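You operate a simulated robot arm through the tools that you are given. There is no shell and no other tool.

You are at the controls of a simulated robot arm. One attempt, no reset.

## Task
Put things in order on the top of the test bench. At the end: the white peg stands where the brass block stood; the orange tube is on the tiny black bobbin; the brass block from the top of the test bench stands on top of the green spool; the grey weight from the top of the test bench stands on top of the blue spool; whatever was shut is shut again. Leave all else as you found it, and nothing knocked over.

It is judged by the outcome, as a careful person would: the job done as asked, and still so three seconds after it is handed in. It fails if anything else is knocked over, pushed out of place, dropped, spilled or broken.

## Robot
A 7-joint arm with a two-finger parallel gripper, fixed in place. Base frame: the origin is at the foot of the arm, x ahead of it, y to its left, z up; the work surface is at about z = 0. Units: m, degrees, N and s.
With the tool pointing down near the work surface it reaches from about 0.24 to 0.62 m from the base axis. Its first joint turns from -66.0 to 66.0 degrees. Payload 2.6 kg.
The TCP is the grasp point between the finger pads, 0.03 m short of the fingertips. In the tool frame z runs along the fingers and y along their closing line. The gripper opens to 0.094 m. The fingers are 0.028 m wide and 0.01 m thick; the gripper's body (0.05 by 0.096 m) begins 0.055 m behind the TCP.
Orientation is told as [roll, pitch, yaw] about the base's x, y, z axes, in that order, counted from this pose: with the fingers straight down and closing along the base's y, the tool's x points along the base's -x, its y along +y and its z along -z.

## Interface
- The arm moves only by the tool send_rows. Its argument "rows" is a list that holds one entry, the list of rows, each a list of 7 numbers: the opening, from 0 (shut) to 1 (fully open), then the shift along the tool's x, y, z in m, then the turn, a rotation vector about the tool's x, y, z in degrees. In form: [[[grip, dx, dy, dz, ax, ay, az], ...]]. A call has 1 to 20 rows; each row is the pose to reach, as a shift and turn from the pose commanded when the call began, along the tool's axes at that moment. Each row takes 0.2 s and may step no farther than 0.05 m and 8.6 degrees from the row before; otherwise, or with a gripper value out of range, the whole call is refused. A pose out of reach is approached as far as the arm can. The call stops where the force on the tool passes 40 N (or 10 N more than at its start, if that is more) or the arm is blocked; 0.2 s more then pass. Each finger travels about 0.072 m/s and halts on what it meets, pressing with about 44 N; the grip force reading is that of the motor and also rises with nothing between the fingers. The clock runs only during rows and for 0.2 s after the last one: add rows that repeat a pose to give the fingers time. The reply holds the time, the measured pose of the TCP, the force on the tool along the base axes, the opening and the grip force, in the units named above and with some noise, with the torque about the TCP (base axes, N m) and any sound that the robot's microphone picked up, and new pictures: "pictures" is both (left out), scene, wrist or none.
- Cameras (640 x 400 px; columns grow to the right, rows downward): "scene" is fixed at [0.0373, 0.43, 0.5751]; the picture's right is [-0.77, -0.64, 0.00], its down [-0.30, 0.36, -0.88] and it looks along [0.56, -0.68, -0.47] (base axes); focal length 342 px, centre (320, 200). "wrist" rides on the gripper at [0.076, 0.014, -0.103] in the tool frame; the picture's right is [-0.18, 0.98, 0.00], its down [-0.75, -0.14, -0.64] and it looks along [-0.63, -0.12, 0.77] (tool axes); focal length 243 px, centre (320, 200). There is no depth. A picture from a camera that has moved, and an enlarged one, comes with that camera's place and axes in the base frame and with its lens.
- enlarge(camera, box): a new picture of the part [left, top, right, bottom] of that camera's present view, enlarged. No time passes.
- finish_job(): hands the job in; it is judged then, once.

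Nothing tells you positions but the pictures and the camera data. Unless the task says otherwise, let go and move clear before handing in.

The tools are called after "Emit:" as a command line: name --argument value ..., lists and objects as JSON in quotes. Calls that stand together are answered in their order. send_rows: Moves the arm, as the interface text tells. Its arguments: {"type":"object","properties":{"rows":{"type":"array","items":{"type":"array","items":{"type":"array","items":{"type":"number"}}}},"pictures":{"type":"string","enum":["both","scene","wrist","none"]}},"required":["rows"]} The other tools are called the same way: enlarge (camera, box) takes an enlarged picture of a part of a camera's view; finish_job () hands the job in.

At the start:

```text
clock: 0.0
ee_pos: [0.2851, -0.165, 0.333]
tcp_rot: [0.1, 0.0, 0.0]
wrist_force: [0.3, -0.4, -0.3]
ft_torque: [-0.05, 0.01, -0.03]
grip_width: 0.0941
gripper_force: 0.0
```

scene: 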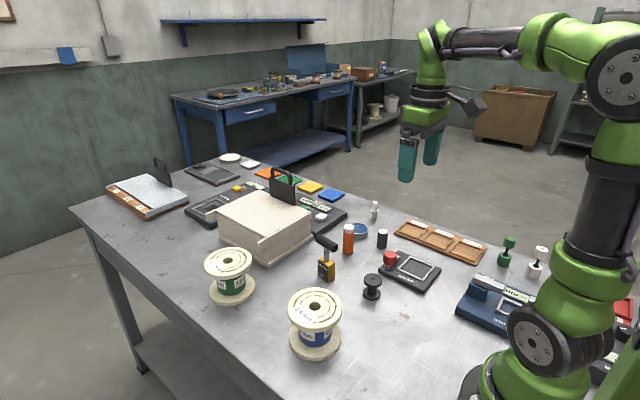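
wrist: 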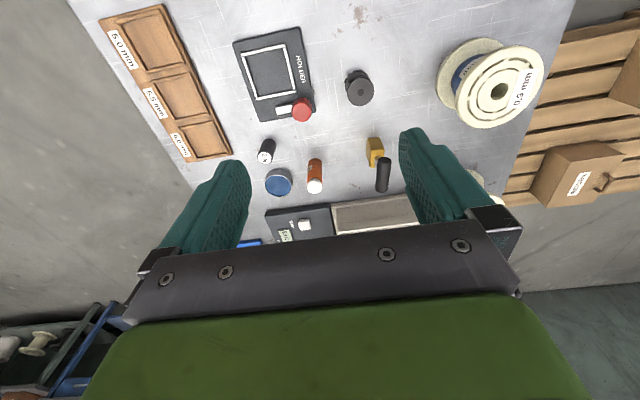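

I see a bench with spools, a beige lidded box, an orange tube, a black bobbin and a few small parts. I'll enlarge the pictures first to identify each item before moving.

Emit:
enlarge --camera "scene" --box '[180, 160, 380, 285]'

Emit:
enlarge --camera "scene" --box '[300, 190, 500, 315]'

Emit:
enlarge --camera "scene" --box '[190, 235, 390, 360]'

Emit:
enlarge --camera "scene" --box '[440, 220, 640, 345]'

Emit:
enlarge --camera "scene" --box '[90, 140, 290, 265]'

Emit:
enlarge --camera "wrist" --box '[220, 60, 460, 210]'

```text
3.20 times, centred on (280, 222) of scene
camera zoom: at [0.0373, 0.43, 0.5751], right [-0.77, -0.64, 0.0], down [-0.3, 0.36, -0.88], along [0.56, -0.68, -0.47], focal length 1096 px, centre (448, 128)
```

zoom: 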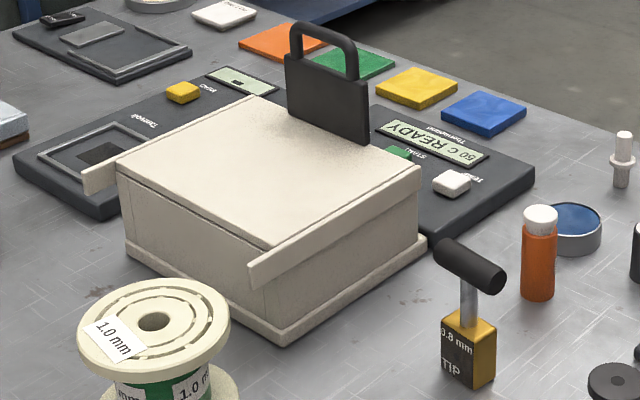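

```text
3.20 times, centred on (400, 252) of scene
camera zoom: at [0.0373, 0.43, 0.5751], right [-0.77, -0.64, 0.0], down [-0.3, 0.36, -0.88], along [0.56, -0.68, -0.47], focal length 1096 px, centre (64, 32)
```

zoom: 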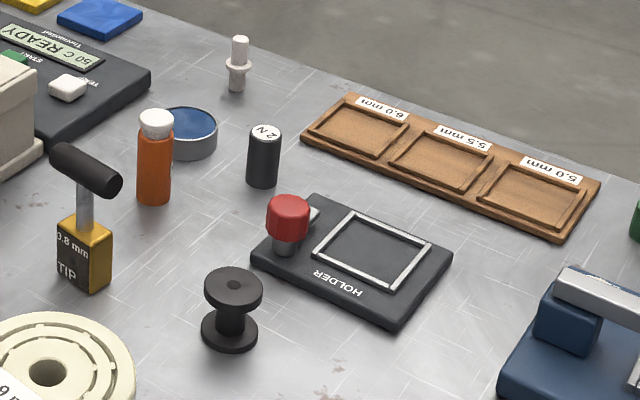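

```text
3.20 times, centred on (290, 298) of scene
camera zoom: at [0.0373, 0.43, 0.5751], right [-0.77, -0.64, 0.0], down [-0.3, 0.36, -0.88], along [0.56, -0.68, -0.47], focal length 1096 px, centre (416, -112)
```

zoom: 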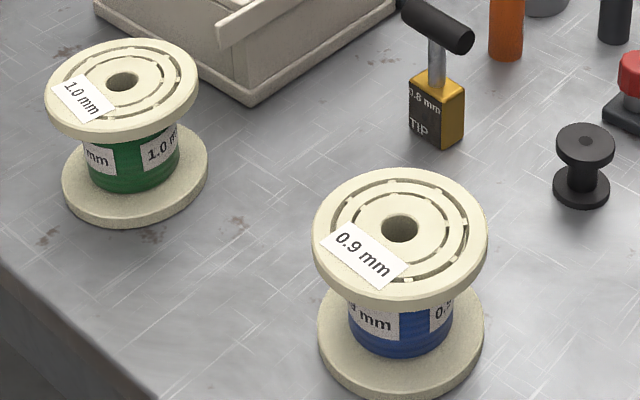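

```text
3.20 times, centred on (540, 282) of scene
camera zoom: at [0.0373, 0.43, 0.5751], right [-0.77, -0.64, 0.0], down [-0.3, 0.36, -0.88], along [0.56, -0.68, -0.47], focal length 1096 px, centre (-384, -64)
```

zoom: 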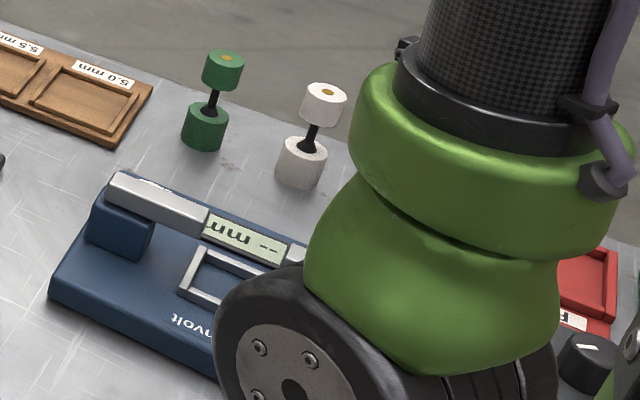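

```text
3.20 times, centred on (190, 202) of scene
camera zoom: at [0.0373, 0.43, 0.5751], right [-0.77, -0.64, 0.0], down [-0.3, 0.36, -0.88], along [0.56, -0.68, -0.47], focal length 1096 px, centre (736, 192)
```

zoom: 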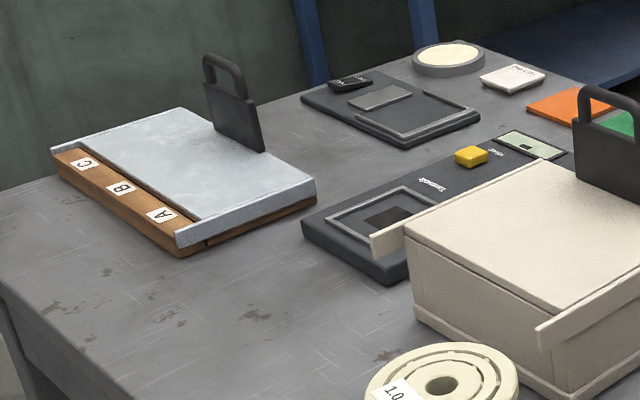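

```text
2.67 times, centred on (340, 135) of wrist
camera zoom: at [0.2089, -0.1504, 0.4349], right [0.18, 0.98, 0.0], down [0.75, -0.14, 0.64], along [0.63, -0.12, -0.77], focal length 647 px, centre (267, 373)
```

zoom: 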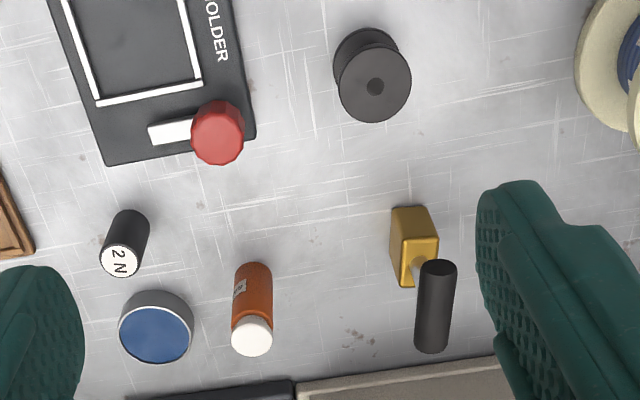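

I can see all the named items in the open: white peg at about (0.51,-0.42), brass TIP block (0.45,-0.09), orange tube (0.47,-0.22), "2 N" weight (0.41,-0.30), black bobbin (0.33,-0.11), blue spool (0.345,0.074) and green spool (0.59,0.087). I'll look closer at a few of them to confirm.

Emit:
enlarge --camera "scene" --box '[330, 190, 410, 240]'

Emit:
enlarge --camera "scene" --box '[300, 225, 380, 290]'

Emit:
enlarge --camera "scene" --box '[340, 220, 420, 305]'

Emit:
enlarge --camera "scene" --box '[190, 235, 290, 310]'

Emit:
enlarge --camera "scene" --box '[270, 280, 370, 365]'

```text
8.00 times, centred on (370, 215) of scene
camera zoom: at [0.0373, 0.43, 0.5751], right [-0.77, -0.64, 0.0], down [-0.3, 0.36, -0.88], along [0.56, -0.68, -0.47], focal length 2739 px, centre (-80, 80)
```

zoom: 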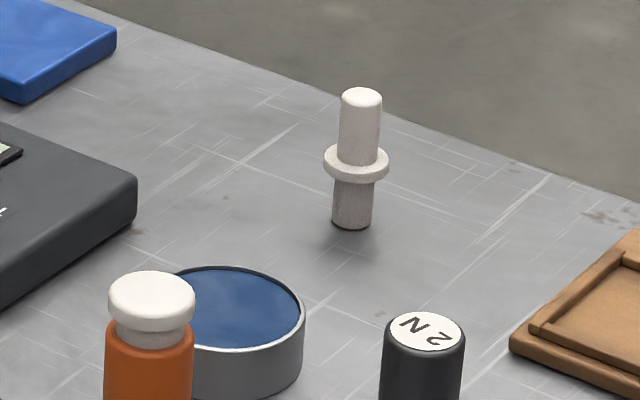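

```text
6.15 times, centred on (340, 258) of scene
camera zoom: at [0.0373, 0.43, 0.5751], right [-0.77, -0.64, 0.0], down [-0.3, 0.36, -0.88], along [0.56, -0.68, -0.47], focal length 2107 px, centre (197, -154)
```

zoom: 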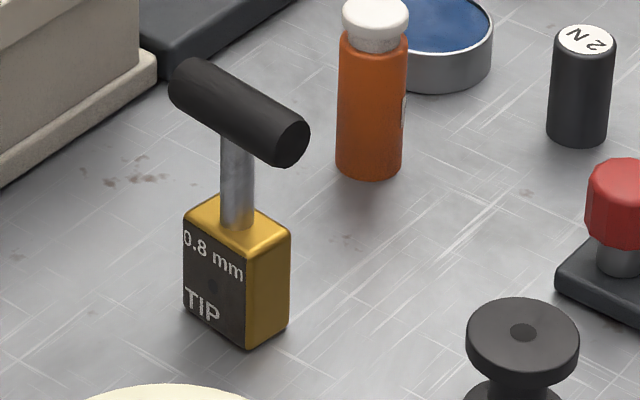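

```text
4.71 times, centred on (380, 262) of scene
camera zoom: at [0.0373, 0.43, 0.5751], right [-0.77, -0.64, 0.0], down [-0.3, 0.36, -0.88], along [0.56, -0.68, -0.47], focal length 1611 px, centre (38, -94)
```

zoom: 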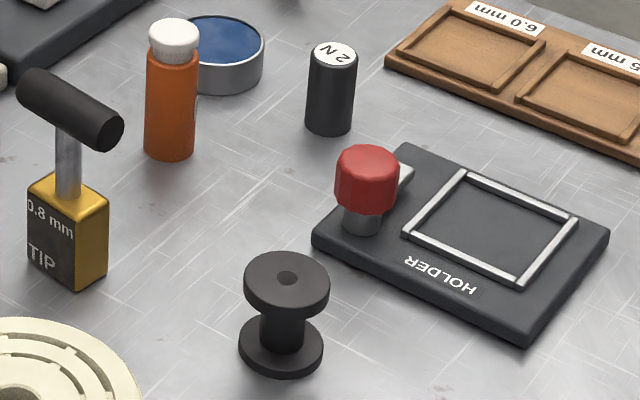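

```text
5.33 times, centred on (240, 272) of scene
camera zoom: at [0.0373, 0.43, 0.5751], right [-0.77, -0.64, 0.0], down [-0.3, 0.36, -0.88], along [0.56, -0.68, -0.47], focal length 1826 px, centre (747, -187)
```

zoom: 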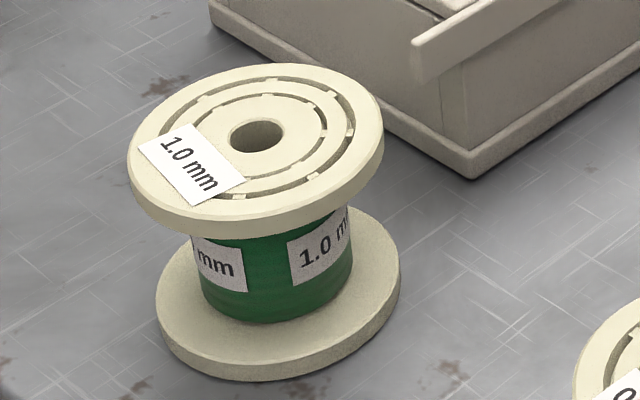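

```text
4.71 times, centred on (320, 322) of scene
camera zoom: at [0.0373, 0.43, 0.5751], right [-0.77, -0.64, 0.0], down [-0.3, 0.36, -0.88], along [0.56, -0.68, -0.47], focal length 1611 px, centre (320, -376)
```

zoom: 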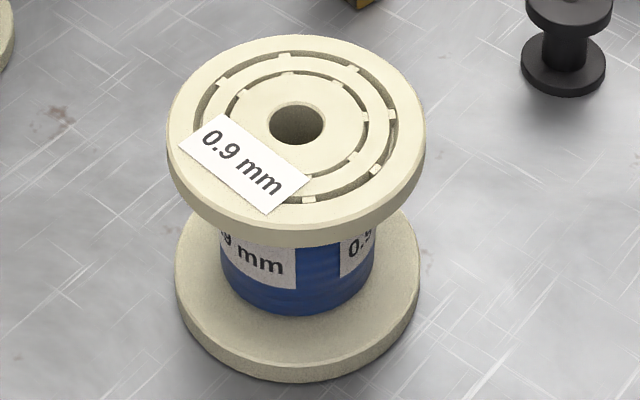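

All named items are visible, and nothing that is shut needs opening. I'll hover above the brass block for a closer look with the wrist camera.

Emit:
send_rows --rows '[[[1, -0.028, 0.012, 0.018, 0, 0, 0], [1, -0.056, 0.024, 0.036, 0, 0, 0], [1, -0.084, 0.036, 0.054, 0, 0, 0], [1, -0.112, 0.048, 0.072, 0, 0, 0], [1, -0.14, 0.06, 0.09, 0, 0, 0], [1, -0.167, 0.0705, 0.103, 0, 0, 0], [1, -0.167, 0.0705, 0.103, 0, 0, 0]]]'

```text
clock: 1.6
ee_pos: [0.4519, -0.0956, 0.2306]
tcp_rot: [0.0, 0.0, 0.1]
wrist_force: [0.1, 0.7, 0.3]
ft_torque: [0.01, 0.03, 0.0]
grip_width: 0.0939
gripper_force: 0.1
camera wrist: at [0.3766, -0.0804, 0.3316], right [0.18, 0.98, 0.0], down [0.75, -0.14, 0.64], along [0.63, -0.12, -0.77], focal length 243 px, centre (320, 200)
```

scene: 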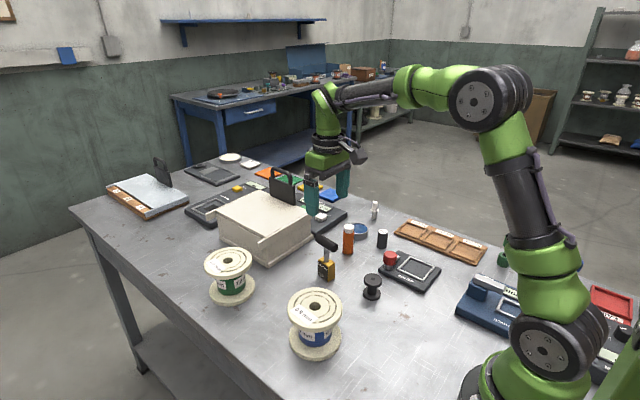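
wrist: 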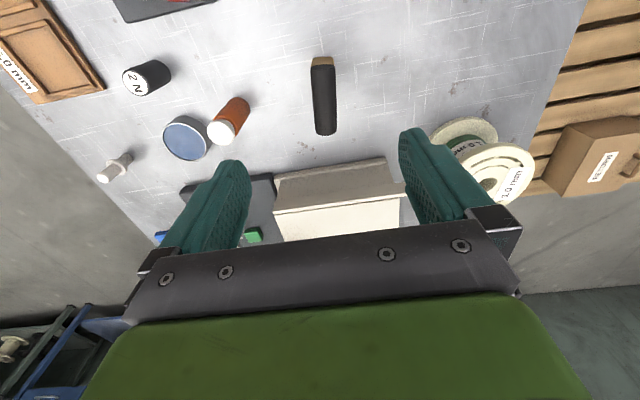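

The wrist camera now shows the T-handle ahead of the grasp point. I'll enlarge both views to measure the handle and the peg.

Emit:
enlarge --camera "wrist" --box '[270, 30, 380, 150]'

Emit:
enlarge --camera "wrist" --box '[80, 50, 280, 200]'

Emit:
enlarge --camera "scene" --box '[260, 150, 400, 290]'

```text
3.33 times, centred on (325, 90) of wrist
camera zoom: at [0.3766, -0.0804, 0.3316], right [0.18, 0.98, 0.0], down [0.75, -0.14, 0.64], along [0.63, -0.12, -0.77], focal length 809 px, centre (303, 567)
```

zoom: 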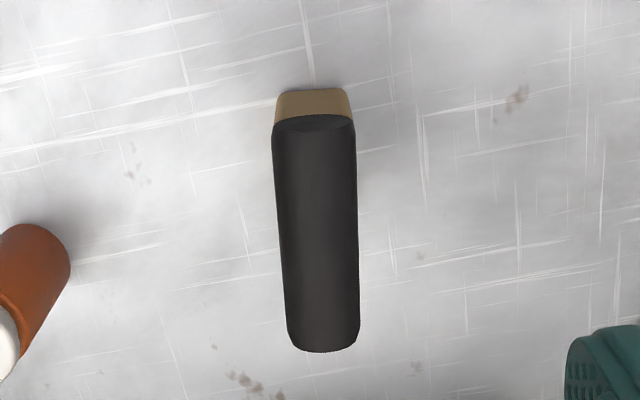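

```text
2.67 times, centred on (180, 125) of wrist
camera zoom: at [0.3766, -0.0804, 0.3316], right [0.18, 0.98, 0.0], down [0.75, -0.14, 0.64], along [0.63, -0.12, -0.77], focal length 647 px, centre (693, 400)
```

zoom: 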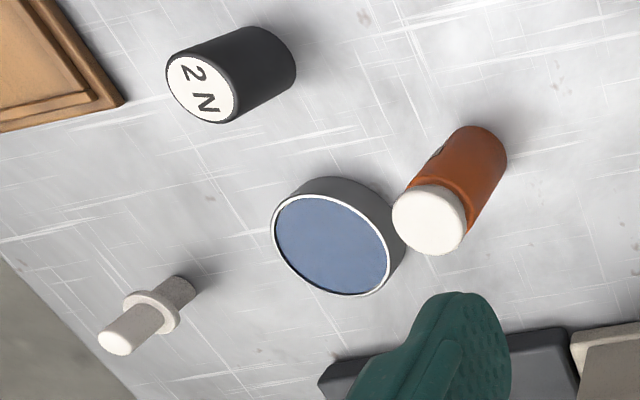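

```text
2.86 times, centred on (330, 220) of scene
camera zoom: at [0.0373, 0.4301, 0.5751], right [-0.77, -0.64, 0.0], down [-0.3, 0.36, -0.88], along [0.56, -0.68, -0.47], focal length 978 px, centre (291, 143)
```

zoom: 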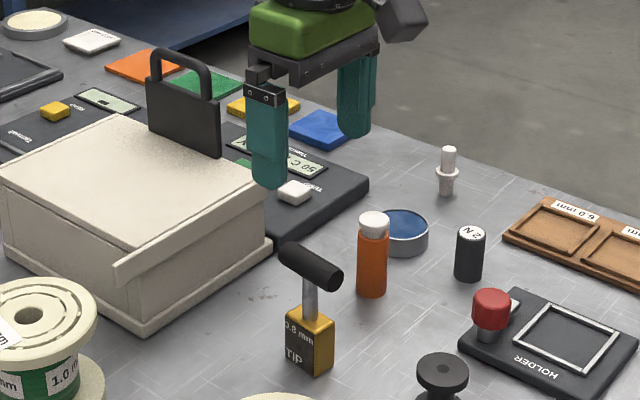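

The handle centre measures about (0.450,-0.089) at height ~0.105, with its axis turned about -7° from base x. I'll turn the tool to match and descend to just above it.

Emit:
send_rows --rows '[[[1, 0.001, 0.003, 0.02, 0, 0, 3.5], [1, 0.002, 0.0055, 0.045, 0, 0, 7.1], [1, 0.002, 0.0055, 0.07, 0, 0, 7.1], [1, 0.002, 0.0055, 0.07, 0, 0, 7.1]]]'

Emit:
enlarge --camera "wrist" --box '[160, 40, 480, 240]'

Emit:
enlarge --camera "scene" --box '[270, 170, 390, 290]'

```text
clock: 2.6
ee_pos: [0.4507, -0.0901, 0.1605]
tcp_rot: [0.0, 0.1, -7.1]
wrist_force: [0.9, 0.0, -0.4]
ft_torque: [-0.02, -0.02, 0.0]
grip_width: 0.094
gripper_force: 0.1
camera wrist: at [0.3766, -0.0661, 0.2622], right [0.3, 0.95, 0.0], down [0.73, -0.23, 0.64], along [0.61, -0.2, -0.77], focal length 243 px, centre (320, 200)
```

scene: 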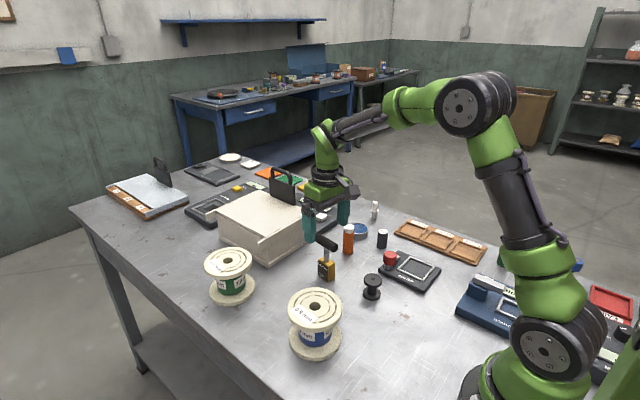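
wrist: 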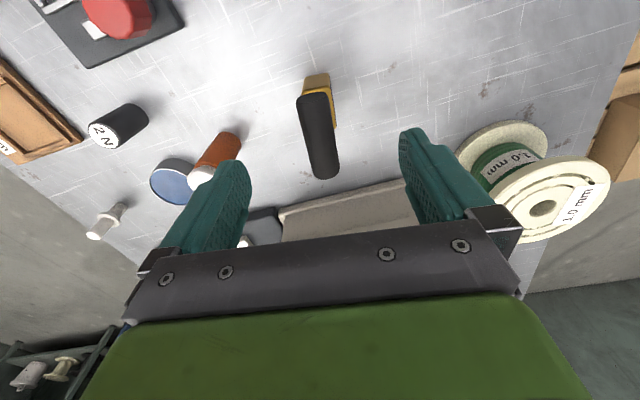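

```text
2.00 times, centred on (320, 140) of wrist
camera zoom: at [0.3766, -0.0661, 0.2622], right [0.3, 0.95, 0.0], down [0.73, -0.23, 0.64], along [0.61, -0.2, -0.77], focal length 485 px, centre (320, 320)
```

zoom: 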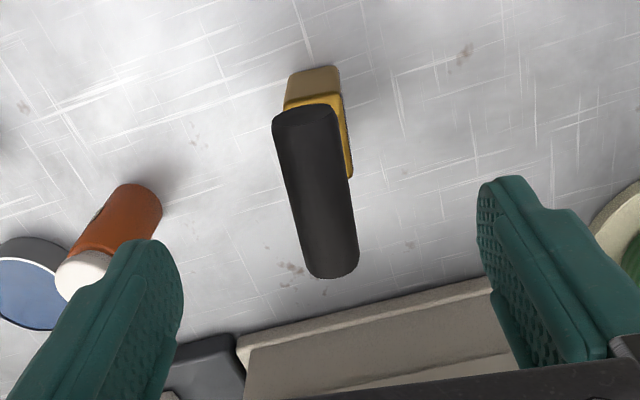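

```text
3.33 times, centred on (330, 230) of scene
camera zoom: at [0.0373, 0.43, 0.5751], right [-0.77, -0.64, 0.0], down [-0.3, 0.36, -0.88], along [0.56, -0.68, -0.47], focal length 1141 px, centre (287, 100)
```

zoom: 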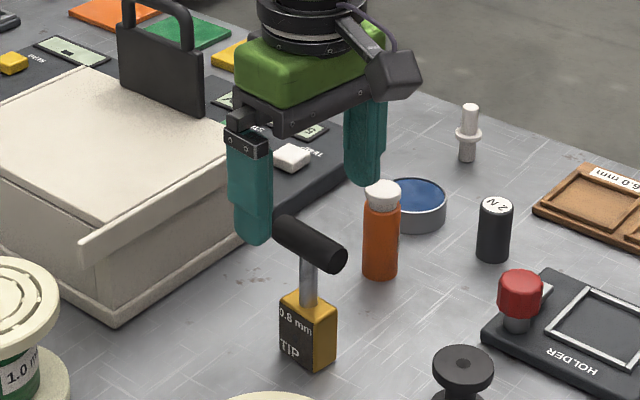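

The handle is centred between the fingers at about (0.4505,-0.0895,0.105). I'll descend onto it and close the gripper.

Emit:
send_rows --rows '[[[1, 0, 0, 0.02, 0, 0, 0], [1, 0, 0, 0.04, 0, 0, 0], [1, 0, 0, 0.0575, 0, 0, 0], [1, 0, 0, 0.0575, 0, 0, 0], [0.6, 0, 0, 0.0575, 0, 0, 0], [0.3, 0, 0, 0.0575, 0, 0, 0], [0.1, 0, 0, 0.0575, 0, 0, 0], [0, 0, 0, 0.0575, 0, 0, 0], [0, 0, 0, 0.0575, 0, 0, 0]]]'

Emit:
enlarge --camera "scene" --box '[270, 170, 390, 290]'

```text
clock: 4.6
ee_pos: [0.4509, -0.0902, 0.1009]
tcp_rot: [0.0, 0.1, -7.1]
wrist_force: [0.0, -0.6, -0.5]
ft_torque: [0.0, -0.08, 0.0]
grip_width: 0.026
gripper_force: 44.7
camera wrist: at [0.3763, -0.0657, 0.2046], right [0.3, 0.95, 0.0], down [0.73, -0.23, 0.64], along [0.61, -0.2, -0.77], focal length 243 px, centre (320, 200)
```

scene: 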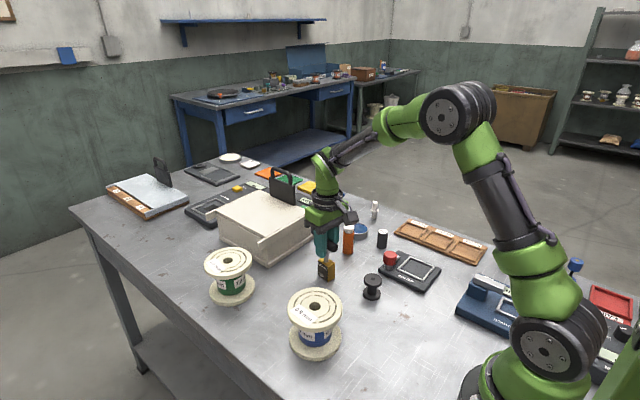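
wrist: 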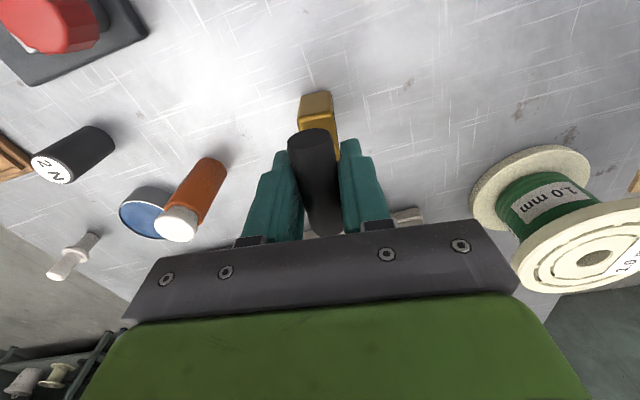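

```text
3.33 times, centred on (330, 230) of scene
camera zoom: at [0.0373, 0.43, 0.5751], right [-0.77, -0.64, 0.0], down [-0.3, 0.36, -0.88], along [0.56, -0.68, -0.47], focal length 1141 px, centre (287, 100)
```

zoom: 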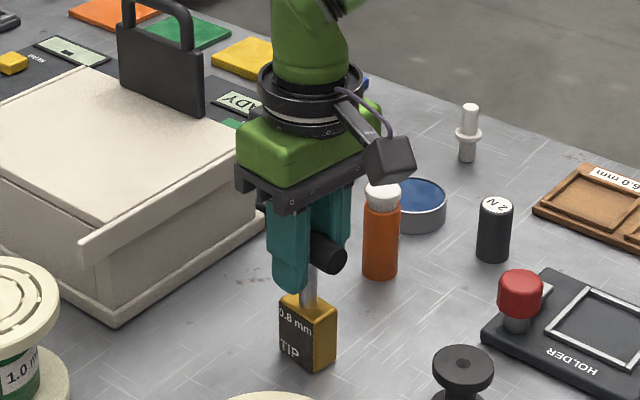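

The gripper holds the handle (26 mm wide, 44.7 N). I'll lift straight up and check that the block hangs properly.

Emit:
send_rows --rows '[[[0, 0, 0, -0.01, 0, 0, 0], [0, 0, 0, -0.03, 0, 0, 0], [0, 0, 0, -0.06, 0, 0, 0], [0, 0, 0, -0.09, 0, 0, 0], [0, 0, 0, -0.12, 0, 0, 0], [0, 0, 0, -0.15, 0, 0, 0], [0, 0, 0, -0.15, 0, 0, 0]]]'

Emit:
enlarge --camera "scene" --box '[260, 130, 420, 290]'

```text
clock: 6.2
ee_pos: [0.4497, -0.0875, 0.2509]
tcp_rot: [0.0, 0.0, -7.1]
wrist_force: [-0.3, -0.9, -4.2]
ft_torque: [-0.01, 0.01, -0.03]
grip_width: 0.0258
gripper_force: 44.1
camera wrist: at [0.3767, -0.0639, 0.3533], right [0.3, 0.95, 0.0], down [0.73, -0.23, 0.64], along [0.61, -0.2, -0.77], focal length 243 px, centre (320, 200)
```

scene: 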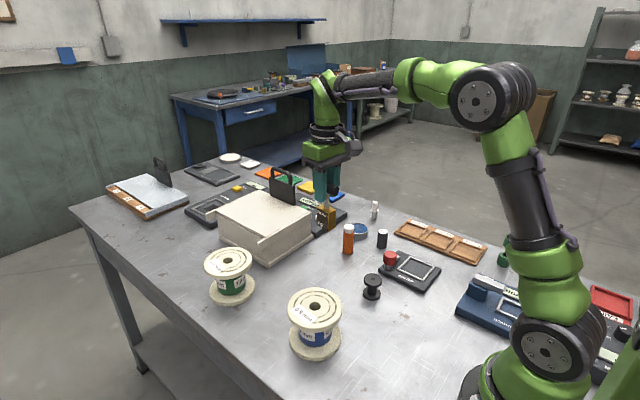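
wrist: 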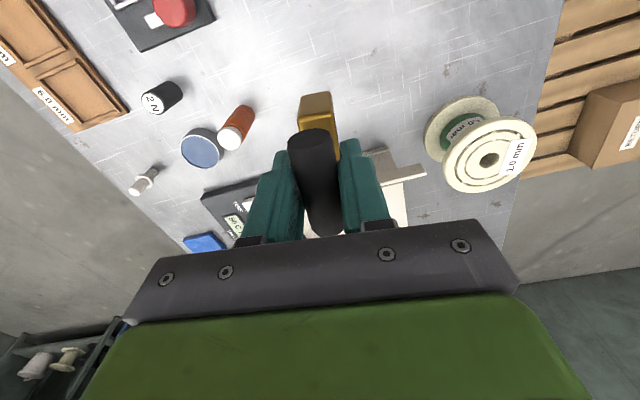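

```text
2.50 times, centred on (340, 210) of scene
camera zoom: at [0.0374, 0.43, 0.5751], right [-0.77, -0.64, 0.0], down [-0.3, 0.36, -0.88], along [0.56, -0.68, -0.47], focal length 856 px, centre (270, 175)
```

zoom: 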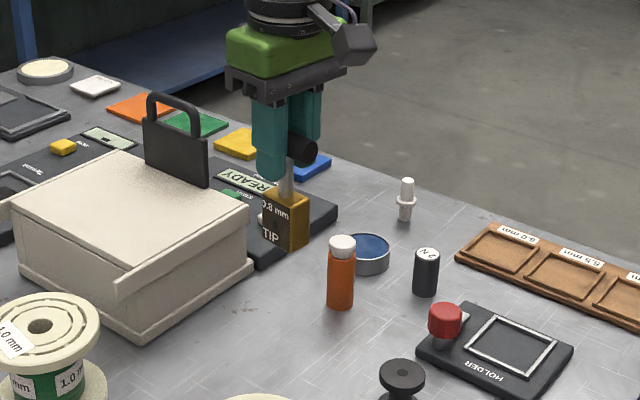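

The block hangs straight and weighs about 0.4 kg. Next I carry it over the green spool, near (0.588,0.089), staying at this height.

Emit:
send_rows --rows '[[[0, -0.0143, 0.0243, 0, 0, 0, 0], [0, -0.0286, 0.0485, 0, 0, 0, 0], [0, -0.0429, 0.0728, 0, 0, 0, 0], [0, -0.0572, 0.0971, 0, 0, 0, 0], [0, -0.0715, 0.1213, 0, 0, 0, 0], [0, -0.0858, 0.1456, 0, 0, 0, 0], [0, -0.1001, 0.1698, 0, 0, 0, 0], [0, -0.1144, 0.1941, 0, 0, 0, 0], [0, -0.1144, 0.1941, 0, 0, 0, 0], [0, -0.1144, 0.1941, 0, 0, 0, 0]]]'

Emit:
enlarge --camera "scene" --box '[180, 150, 320, 310]'

Emit:
enlarge --camera "wrist" --box '[220, 20, 440, 240]'

```text
clock: 8.4
ee_pos: [0.5713, 0.0673, 0.252]
tcp_rot: [0.0, 0.1, -7.0]
wrist_force: [0.5, 1.0, -4.7]
ft_torque: [0.0, -0.02, 0.01]
grip_width: 0.0258
gripper_force: 44.1
out of reach, approached as far as the arm can: row 8, 9, 10
camera wrist: at [0.4979, 0.0913, 0.354], right [0.3, 0.95, 0.0], down [0.73, -0.23, 0.64], along [0.61, -0.19, -0.77], focal length 243 px, centre (320, 200)
```

scene: 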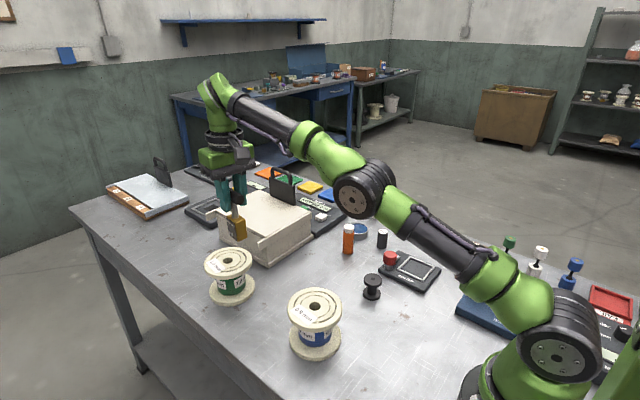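
wrist: 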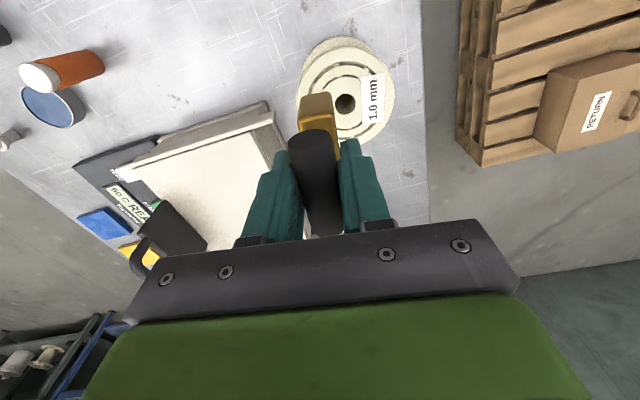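

```text
2.50 times, centred on (250, 230) of scene
camera zoom: at [0.0374, 0.4301, 0.5751], right [-0.77, -0.64, 0.0], down [-0.3, 0.36, -0.88], along [0.56, -0.68, -0.47], focal length 856 px, centre (495, 125)
```

zoom: 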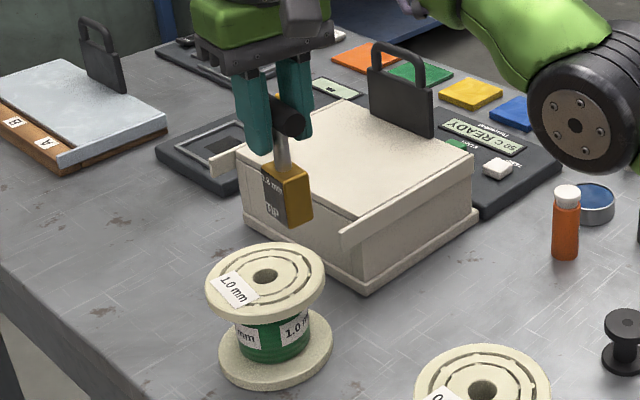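

```text
1.82 times, centred on (330, 130) of wrist
camera zoom: at [0.4979, 0.0913, 0.354], right [0.3, 0.95, 0.0], down [0.73, -0.23, 0.64], along [0.61, -0.19, -0.77], focal length 441 px, centre (302, 327)
```

zoom: 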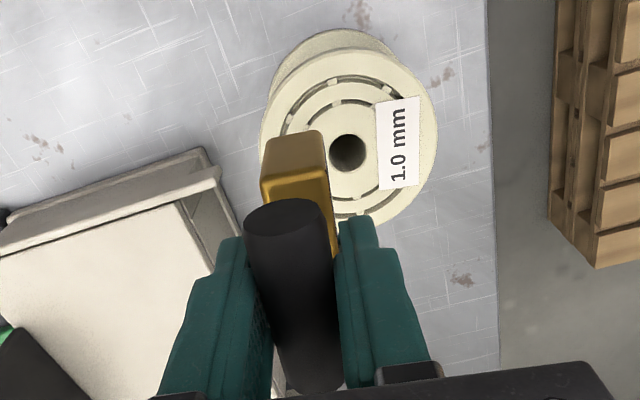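

The arm fell short at this height, stopping about 2.5 cm before the spool centre at about (0.589,0.0906). Reach grows lower down, so I'll lower a little while the block stays clear of the spool top.

Emit:
send_rows --rows '[[[0, 0, 0, 0.015, 0, 0, 0], [0, 0, 0, 0.03, 0, 0, 0], [0, 0, 0, 0.03, 0, 0, 0], [0, 0, 0, 0.03, 0, 0, 0]]]'

Emit:
enlarge --camera "wrist" --box '[220, 20, 440, 240]'

Emit:
enlarge --camera "scene" --box '[180, 150, 320, 310]'

```text
clock: 9.4
ee_pos: [0.5714, 0.0683, 0.2212]
tcp_rot: [0.0, 0.1, -7.0]
wrist_force: [-0.6, -0.2, -4.1]
ft_torque: [-0.01, -0.03, 0.0]
grip_width: 0.0259
gripper_force: 44.4
camera wrist: at [0.4977, 0.0914, 0.324], right [0.3, 0.95, 0.0], down [0.73, -0.23, 0.64], along [0.61, -0.2, -0.77], focal length 243 px, centre (320, 200)
```

scene: 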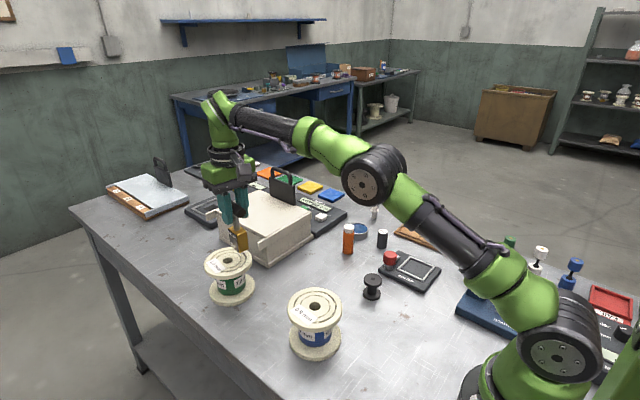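
wrist: 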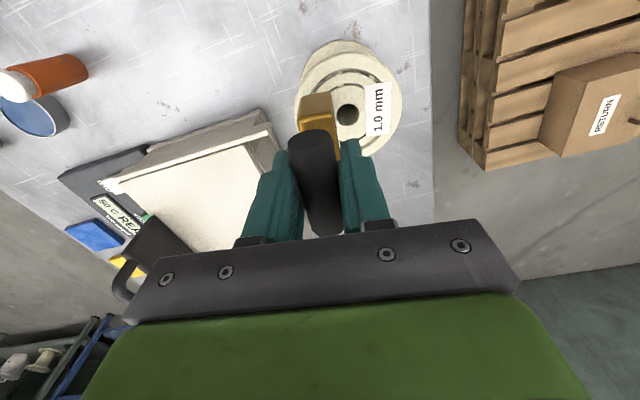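

```text
1.82 times, centred on (330, 130) of wrist
camera zoom: at [0.4977, 0.0914, 0.324], right [0.3, 0.95, 0.0], down [0.73, -0.23, 0.64], along [0.61, -0.2, -0.77], focal length 441 px, centre (302, 327)
```

zoom: 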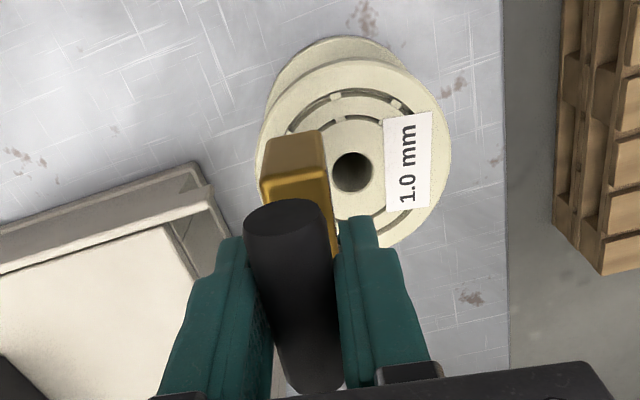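

```text
2.50 times, centred on (250, 230) of scene
camera zoom: at [0.0374, 0.43, 0.5751], right [-0.77, -0.64, 0.0], down [-0.3, 0.36, -0.88], along [0.56, -0.68, -0.47], focal length 856 px, centre (495, 125)
```

zoom: 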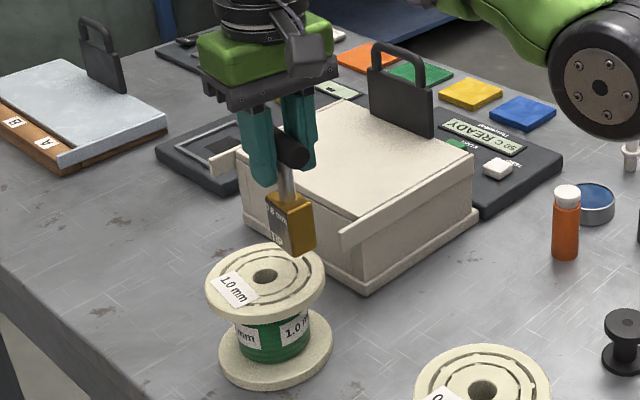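

The spool-top centre is about (0.588,0.0907). I'll step sideways toward it at slightly lower height and see how far the arm reaches.

Emit:
send_rows --rows '[[[0, 0, 0, 0.008, 0, 0, 0], [0, -0.0023, 0.0041, 0.008, 0, 0, 0], [0, -0.0046, 0.0082, 0.008, 0, 0, 0], [0, -0.0069, 0.0123, 0.008, 0, 0, 0], [0, -0.0092, 0.0164, 0.008, 0, 0, 0], [0, -0.0115, 0.0205, 0.008, 0, 0, 0], [0, -0.0138, 0.0246, 0.008, 0, 0, 0], [0, -0.0138, 0.0246, 0.008, 0, 0, 0]]]'

Emit:
enlarge --camera "wrist" --box '[220, 20, 440, 240]'

Emit:
enlarge --camera "scene" --box '[190, 190, 290, 310]'

```text
clock: 11.2
ee_pos: [0.5839, 0.0868, 0.2127]
tcp_rot: [-0.1, 0.0, -7.1]
wrist_force: [0.0, -1.0, -4.1]
ft_torque: [0.02, 0.0, 0.01]
grip_width: 0.0262
gripper_force: 43.3
out of reach, approached as far as the arm can: row 7, 8
camera wrist: at [0.5107, 0.1088, 0.3147], right [0.3, 0.95, 0.0], down [0.73, -0.23, 0.64], along [0.61, -0.2, -0.77], focal length 243 px, centre (320, 200)
```

scene: 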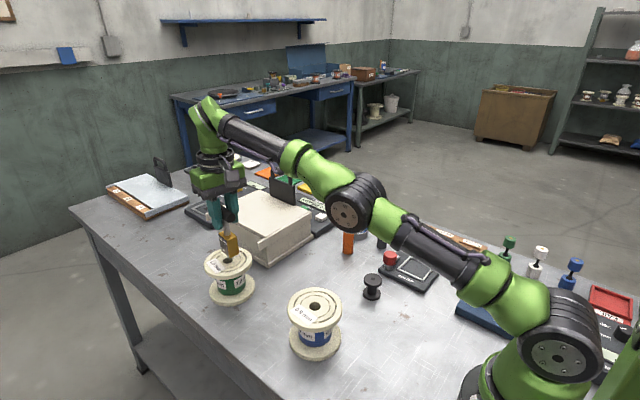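
wrist: 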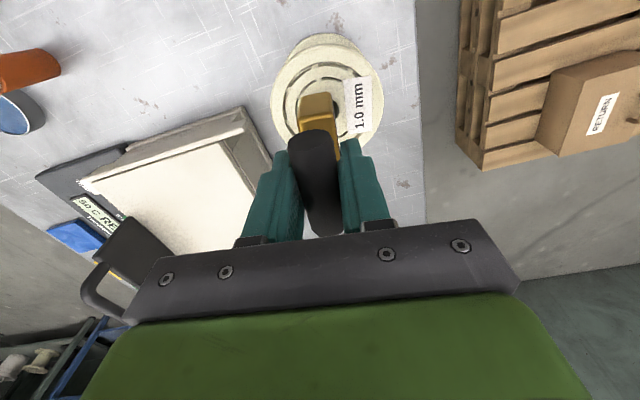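

```text
1.82 times, centred on (330, 130) of wrist
camera zoom: at [0.5107, 0.1088, 0.3147], right [0.3, 0.95, 0.0], down [0.73, -0.23, 0.64], along [0.61, -0.2, -0.77], focal length 441 px, centre (302, 327)
```

zoom: 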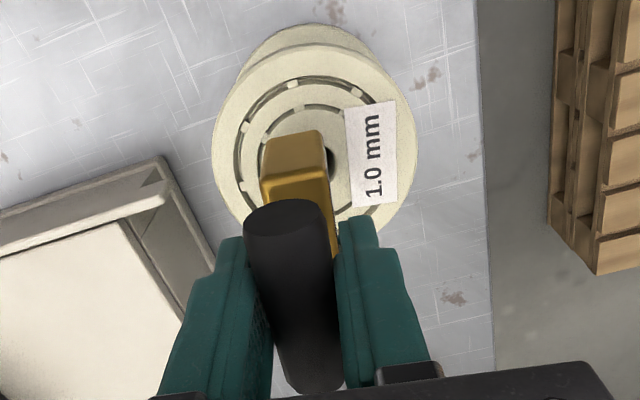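

```text
3.33 times, centred on (240, 250) of scene
camera zoom: at [0.0374, 0.4301, 0.5751], right [-0.77, -0.64, 0.0], down [-0.3, 0.36, -0.88], along [0.56, -0.68, -0.47], focal length 1141 px, centre (587, 33)
```

zoom: 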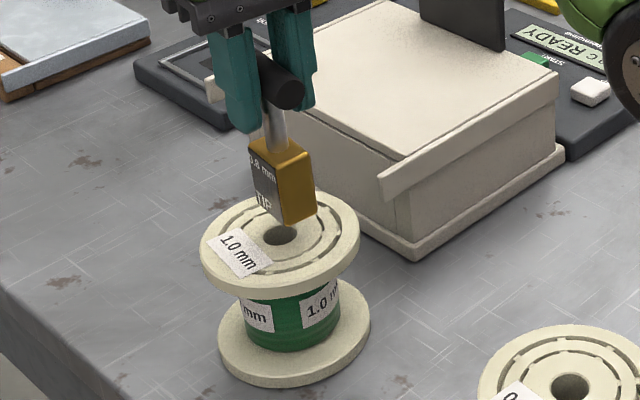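

I'm within about 4 mm of the spool centre now. I'll come down a little further, finish the sideways shift, then lower in small steps watching the force.

Emit:
send_rows --rows '[[[0, 0, 0, 0.004, 0, 0, 0], [0, -0.0012, 0.002, 0.006, 0, 0, 0], [0, -0.0023, 0.0041, 0.008, 0, 0, 0], [0, -0.0023, 0.0041, 0.008, 0, 0, 0]]]' --pictures "none"

Emit:
send_rows --rows '[[[0, 0, 0, 0.001, 0, 0, 0], [0, 0, 0, 0.002, 0, 0, 0], [0, 0, 0, 0.003, 0, 0, 0]]]' --pictures "none"

Emit:
enlarge --camera "scene" --box '[190, 190, 290, 310]'

```text
clock: 12.2
ee_pos: [0.586, 0.0897, 0.2059]
tcp_rot: [0.0, 0.0, -7.1]
wrist_force: [0.0, 0.1, -4.4]
ft_torque: [0.0, -0.01, -0.03]
grip_width: 0.0258
gripper_force: 44.1
```

```text
clock: 13.0
ee_pos: [0.5867, 0.0893, 0.2019]
tcp_rot: [0.1, -0.1, -7.1]
wrist_force: [-0.6, -0.2, -4.4]
ft_torque: [-0.03, 0.0, 0.02]
grip_width: 0.0259
gripper_force: 44.2
```

```text
3.33 times, centred on (240, 250) of scene
camera zoom: at [0.0374, 0.43, 0.5751], right [-0.77, -0.64, 0.0], down [-0.3, 0.36, -0.88], along [0.56, -0.68, -0.47], focal length 1141 px, centre (587, 33)
```

zoom: 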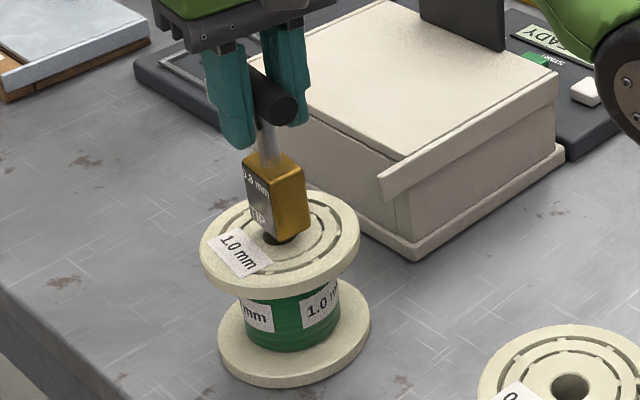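

No contact yet and the block is still just above the spool, so I'll keep lowering in small steps.

Emit:
send_rows --rows '[[[0, 0, 0, 0.001, 0, 0, 0], [0, 0, 0, 0.002, 0, 0, 0], [0, 0, 0, 0.003, 0, 0, 0]]]' --pictures "none"

Emit:
enlarge --camera "scene" --box '[190, 190, 290, 310]'

```text
clock: 13.8
ee_pos: [0.5863, 0.0889, 0.1978]
tcp_rot: [0.0, 0.1, -7.1]
wrist_force: [0.0, 0.2, -3.7]
ft_torque: [0.0, 0.03, -0.03]
grip_width: 0.0262
gripper_force: 43.9
```

```text
3.33 times, centred on (240, 250) of scene
camera zoom: at [0.0374, 0.4301, 0.5751], right [-0.77, -0.64, 0.0], down [-0.3, 0.36, -0.88], along [0.56, -0.68, -0.47], focal length 1141 px, centre (587, 33)
```

zoom: 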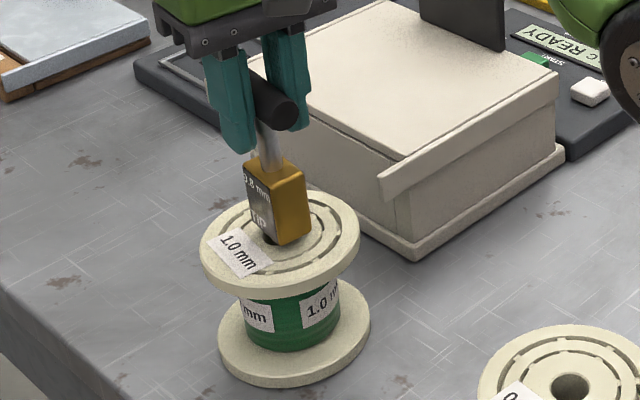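

Still hanging free (force unchanged), so I continue down slowly.

Emit:
send_rows --rows '[[[0, 0, 0, 0.001, 0, 0, 0], [0, 0, 0, 0.002, 0, 0, 0], [0, 0, 0, 0.003, 0, 0, 0]]]' --pictures "none"

Emit:
enlarge --camera "scene" --box '[190, 190, 290, 310]'

```text
clock: 14.6
ee_pos: [0.587, 0.0897, 0.1962]
tcp_rot: [0.1, 0.1, -7.1]
wrist_force: [0.9, -1.0, -3.7]
ft_torque: [0.01, 0.01, -0.03]
grip_width: 0.0259
gripper_force: 43.9
```

```text
3.33 times, centred on (240, 250) of scene
camera zoom: at [0.0374, 0.43, 0.5751], right [-0.77, -0.64, 0.0], down [-0.3, 0.36, -0.88], along [0.56, -0.68, -0.47], focal length 1141 px, centre (587, 33)
```

zoom: 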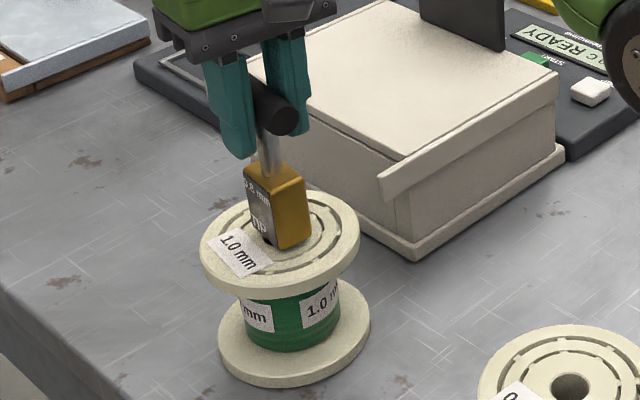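

Emit:
send_rows --rows '[[[0, 0, 0, 0.001, 0, 0, 0], [0, 0, 0, 0.002, 0, 0, 0], [0, 0, 0, 0.003, 0, 0, 0]]]' --pictures "none"

Emit:
enlarge --camera "scene" --box '[190, 190, 290, 310]'

```text
clock: 15.4
ee_pos: [0.5874, 0.0899, 0.1939]
tcp_rot: [0.0, -0.1, -7.2]
wrist_force: [-0.2, 0.2, -4.6]
ft_torque: [-0.06, -0.02, -0.02]
grip_width: 0.026
gripper_force: 43.6
```

```text
3.33 times, centred on (240, 250) of scene
camera zoom: at [0.0374, 0.4301, 0.5751], right [-0.77, -0.64, 0.0], down [-0.3, 0.36, -0.88], along [0.56, -0.68, -0.47], focal length 1141 px, centre (587, 33)
```

zoom: 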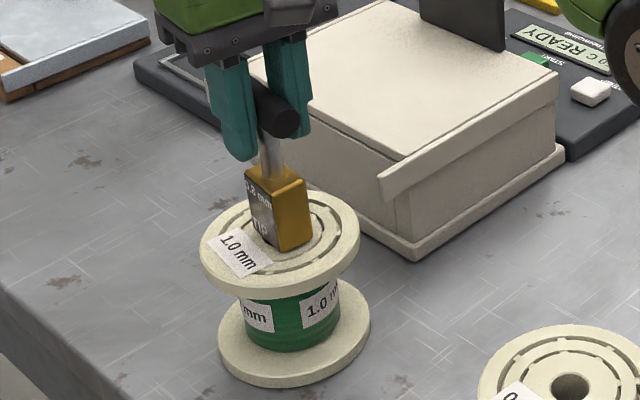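

Still no contact force; continuing down with small steps.

Emit:
send_rows --rows '[[[0, 0, 0, 0.001, 0, 0, 0], [0, 0, 0, 0.002, 0, 0, 0], [0, 0, 0, 0.002, 0, 0, 0]]]' --pictures "none"

Emit:
enlarge --camera "scene" --box '[210, 220, 270, 280]'

```text
clock: 16.2
ee_pos: [0.5871, 0.0902, 0.1932]
tcp_rot: [0.1, -0.2, -7.1]
wrist_force: [-4.3, -2.1, 10.2]
ft_torque: [0.07, 0.57, 0.05]
grip_width: 0.0259
gripper_force: 44.2
```

```text
6.67 times, centred on (240, 250) of scene
camera zoom: at [0.0373, 0.43, 0.5751], right [-0.77, -0.64, 0.0], down [-0.3, 0.36, -0.88], along [0.56, -0.68, -0.47], focal length 2283 px, centre (853, -133)
```

zoom: 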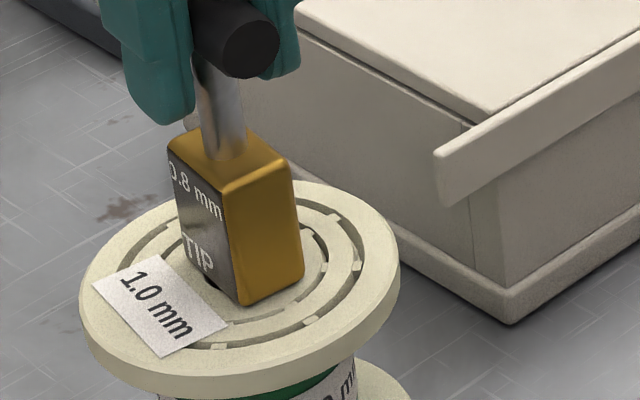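

Contact: +10 N upward and the block now rests on the spool top (top at z≈0.091). I'll ease the pressure slightly and open the gripper.

Emit:
send_rows --rows '[[[0, 0, 0, -0.0005, 0, 0, 0], [0.32, 0, 0, -0.0005, 0, 0, 0], [0.4, 0, 0, -0.0005, 0, 0, 0], [0.6, 0, 0, -0.0005, 0, 0, 0], [1, 0, 0, -0.0005, 0, 0, 0], [1, 0, 0, -0.0005, 0, 0, 0], [1, 0, 0, -0.0005, 0, 0, 0]]]'

Emit:
enlarge --camera "scene" --box '[190, 190, 290, 310]'

Emit:
enlarge --camera "wrist" --box '[160, 40, 480, 240]'

```text
clock: 17.8
ee_pos: [0.5869, 0.0877, 0.1908]
tcp_rot: [0.0, 0.1, -7.1]
wrist_force: [1.0, -0.1, -0.3]
ft_torque: [0.0, -0.03, 0.0]
grip_width: 0.0941
gripper_force: 0.1
camera wrist: at [0.5137, 0.1129, 0.2934], right [0.3, 0.95, 0.0], down [0.73, -0.23, 0.64], along [0.61, -0.2, -0.77], focal length 243 px, centre (320, 200)
```

scene: 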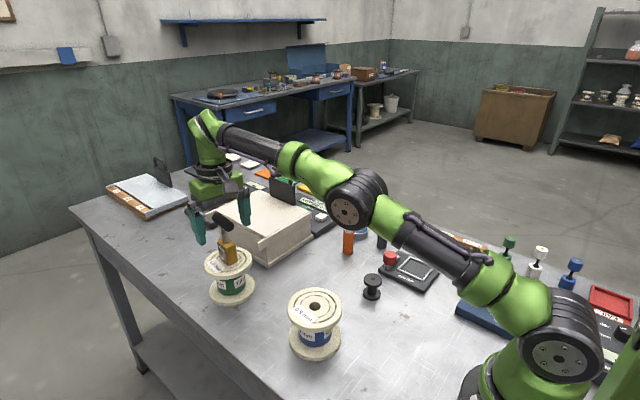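
wrist: 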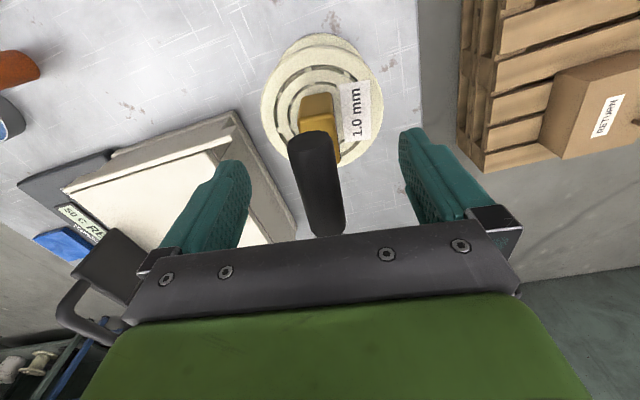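

```text
3.33 times, centred on (240, 250) of scene
camera zoom: at [0.0373, 0.43, 0.5751], right [-0.77, -0.64, 0.0], down [-0.3, 0.36, -0.88], along [0.56, -0.68, -0.47], focal length 1141 px, centre (587, 33)
```

zoom: 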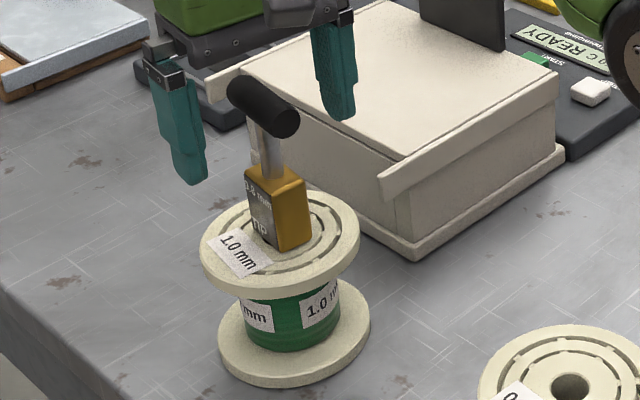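

```text
2.00 times, centred on (320, 140) of wrist
camera zoom: at [0.5137, 0.1129, 0.2934], right [0.3, 0.95, 0.0], down [0.73, -0.23, 0.64], along [0.61, -0.2, -0.77], focal length 485 px, centre (320, 320)
```

zoom: 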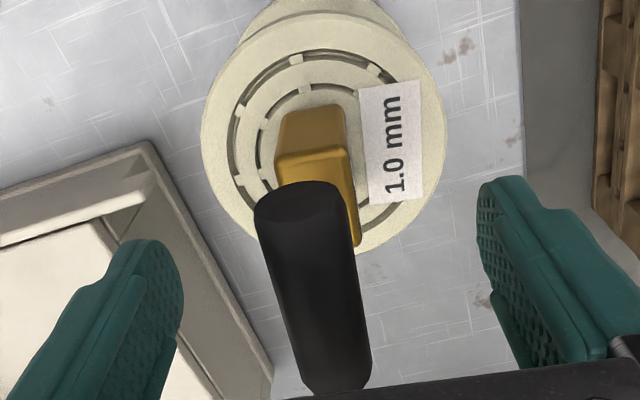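

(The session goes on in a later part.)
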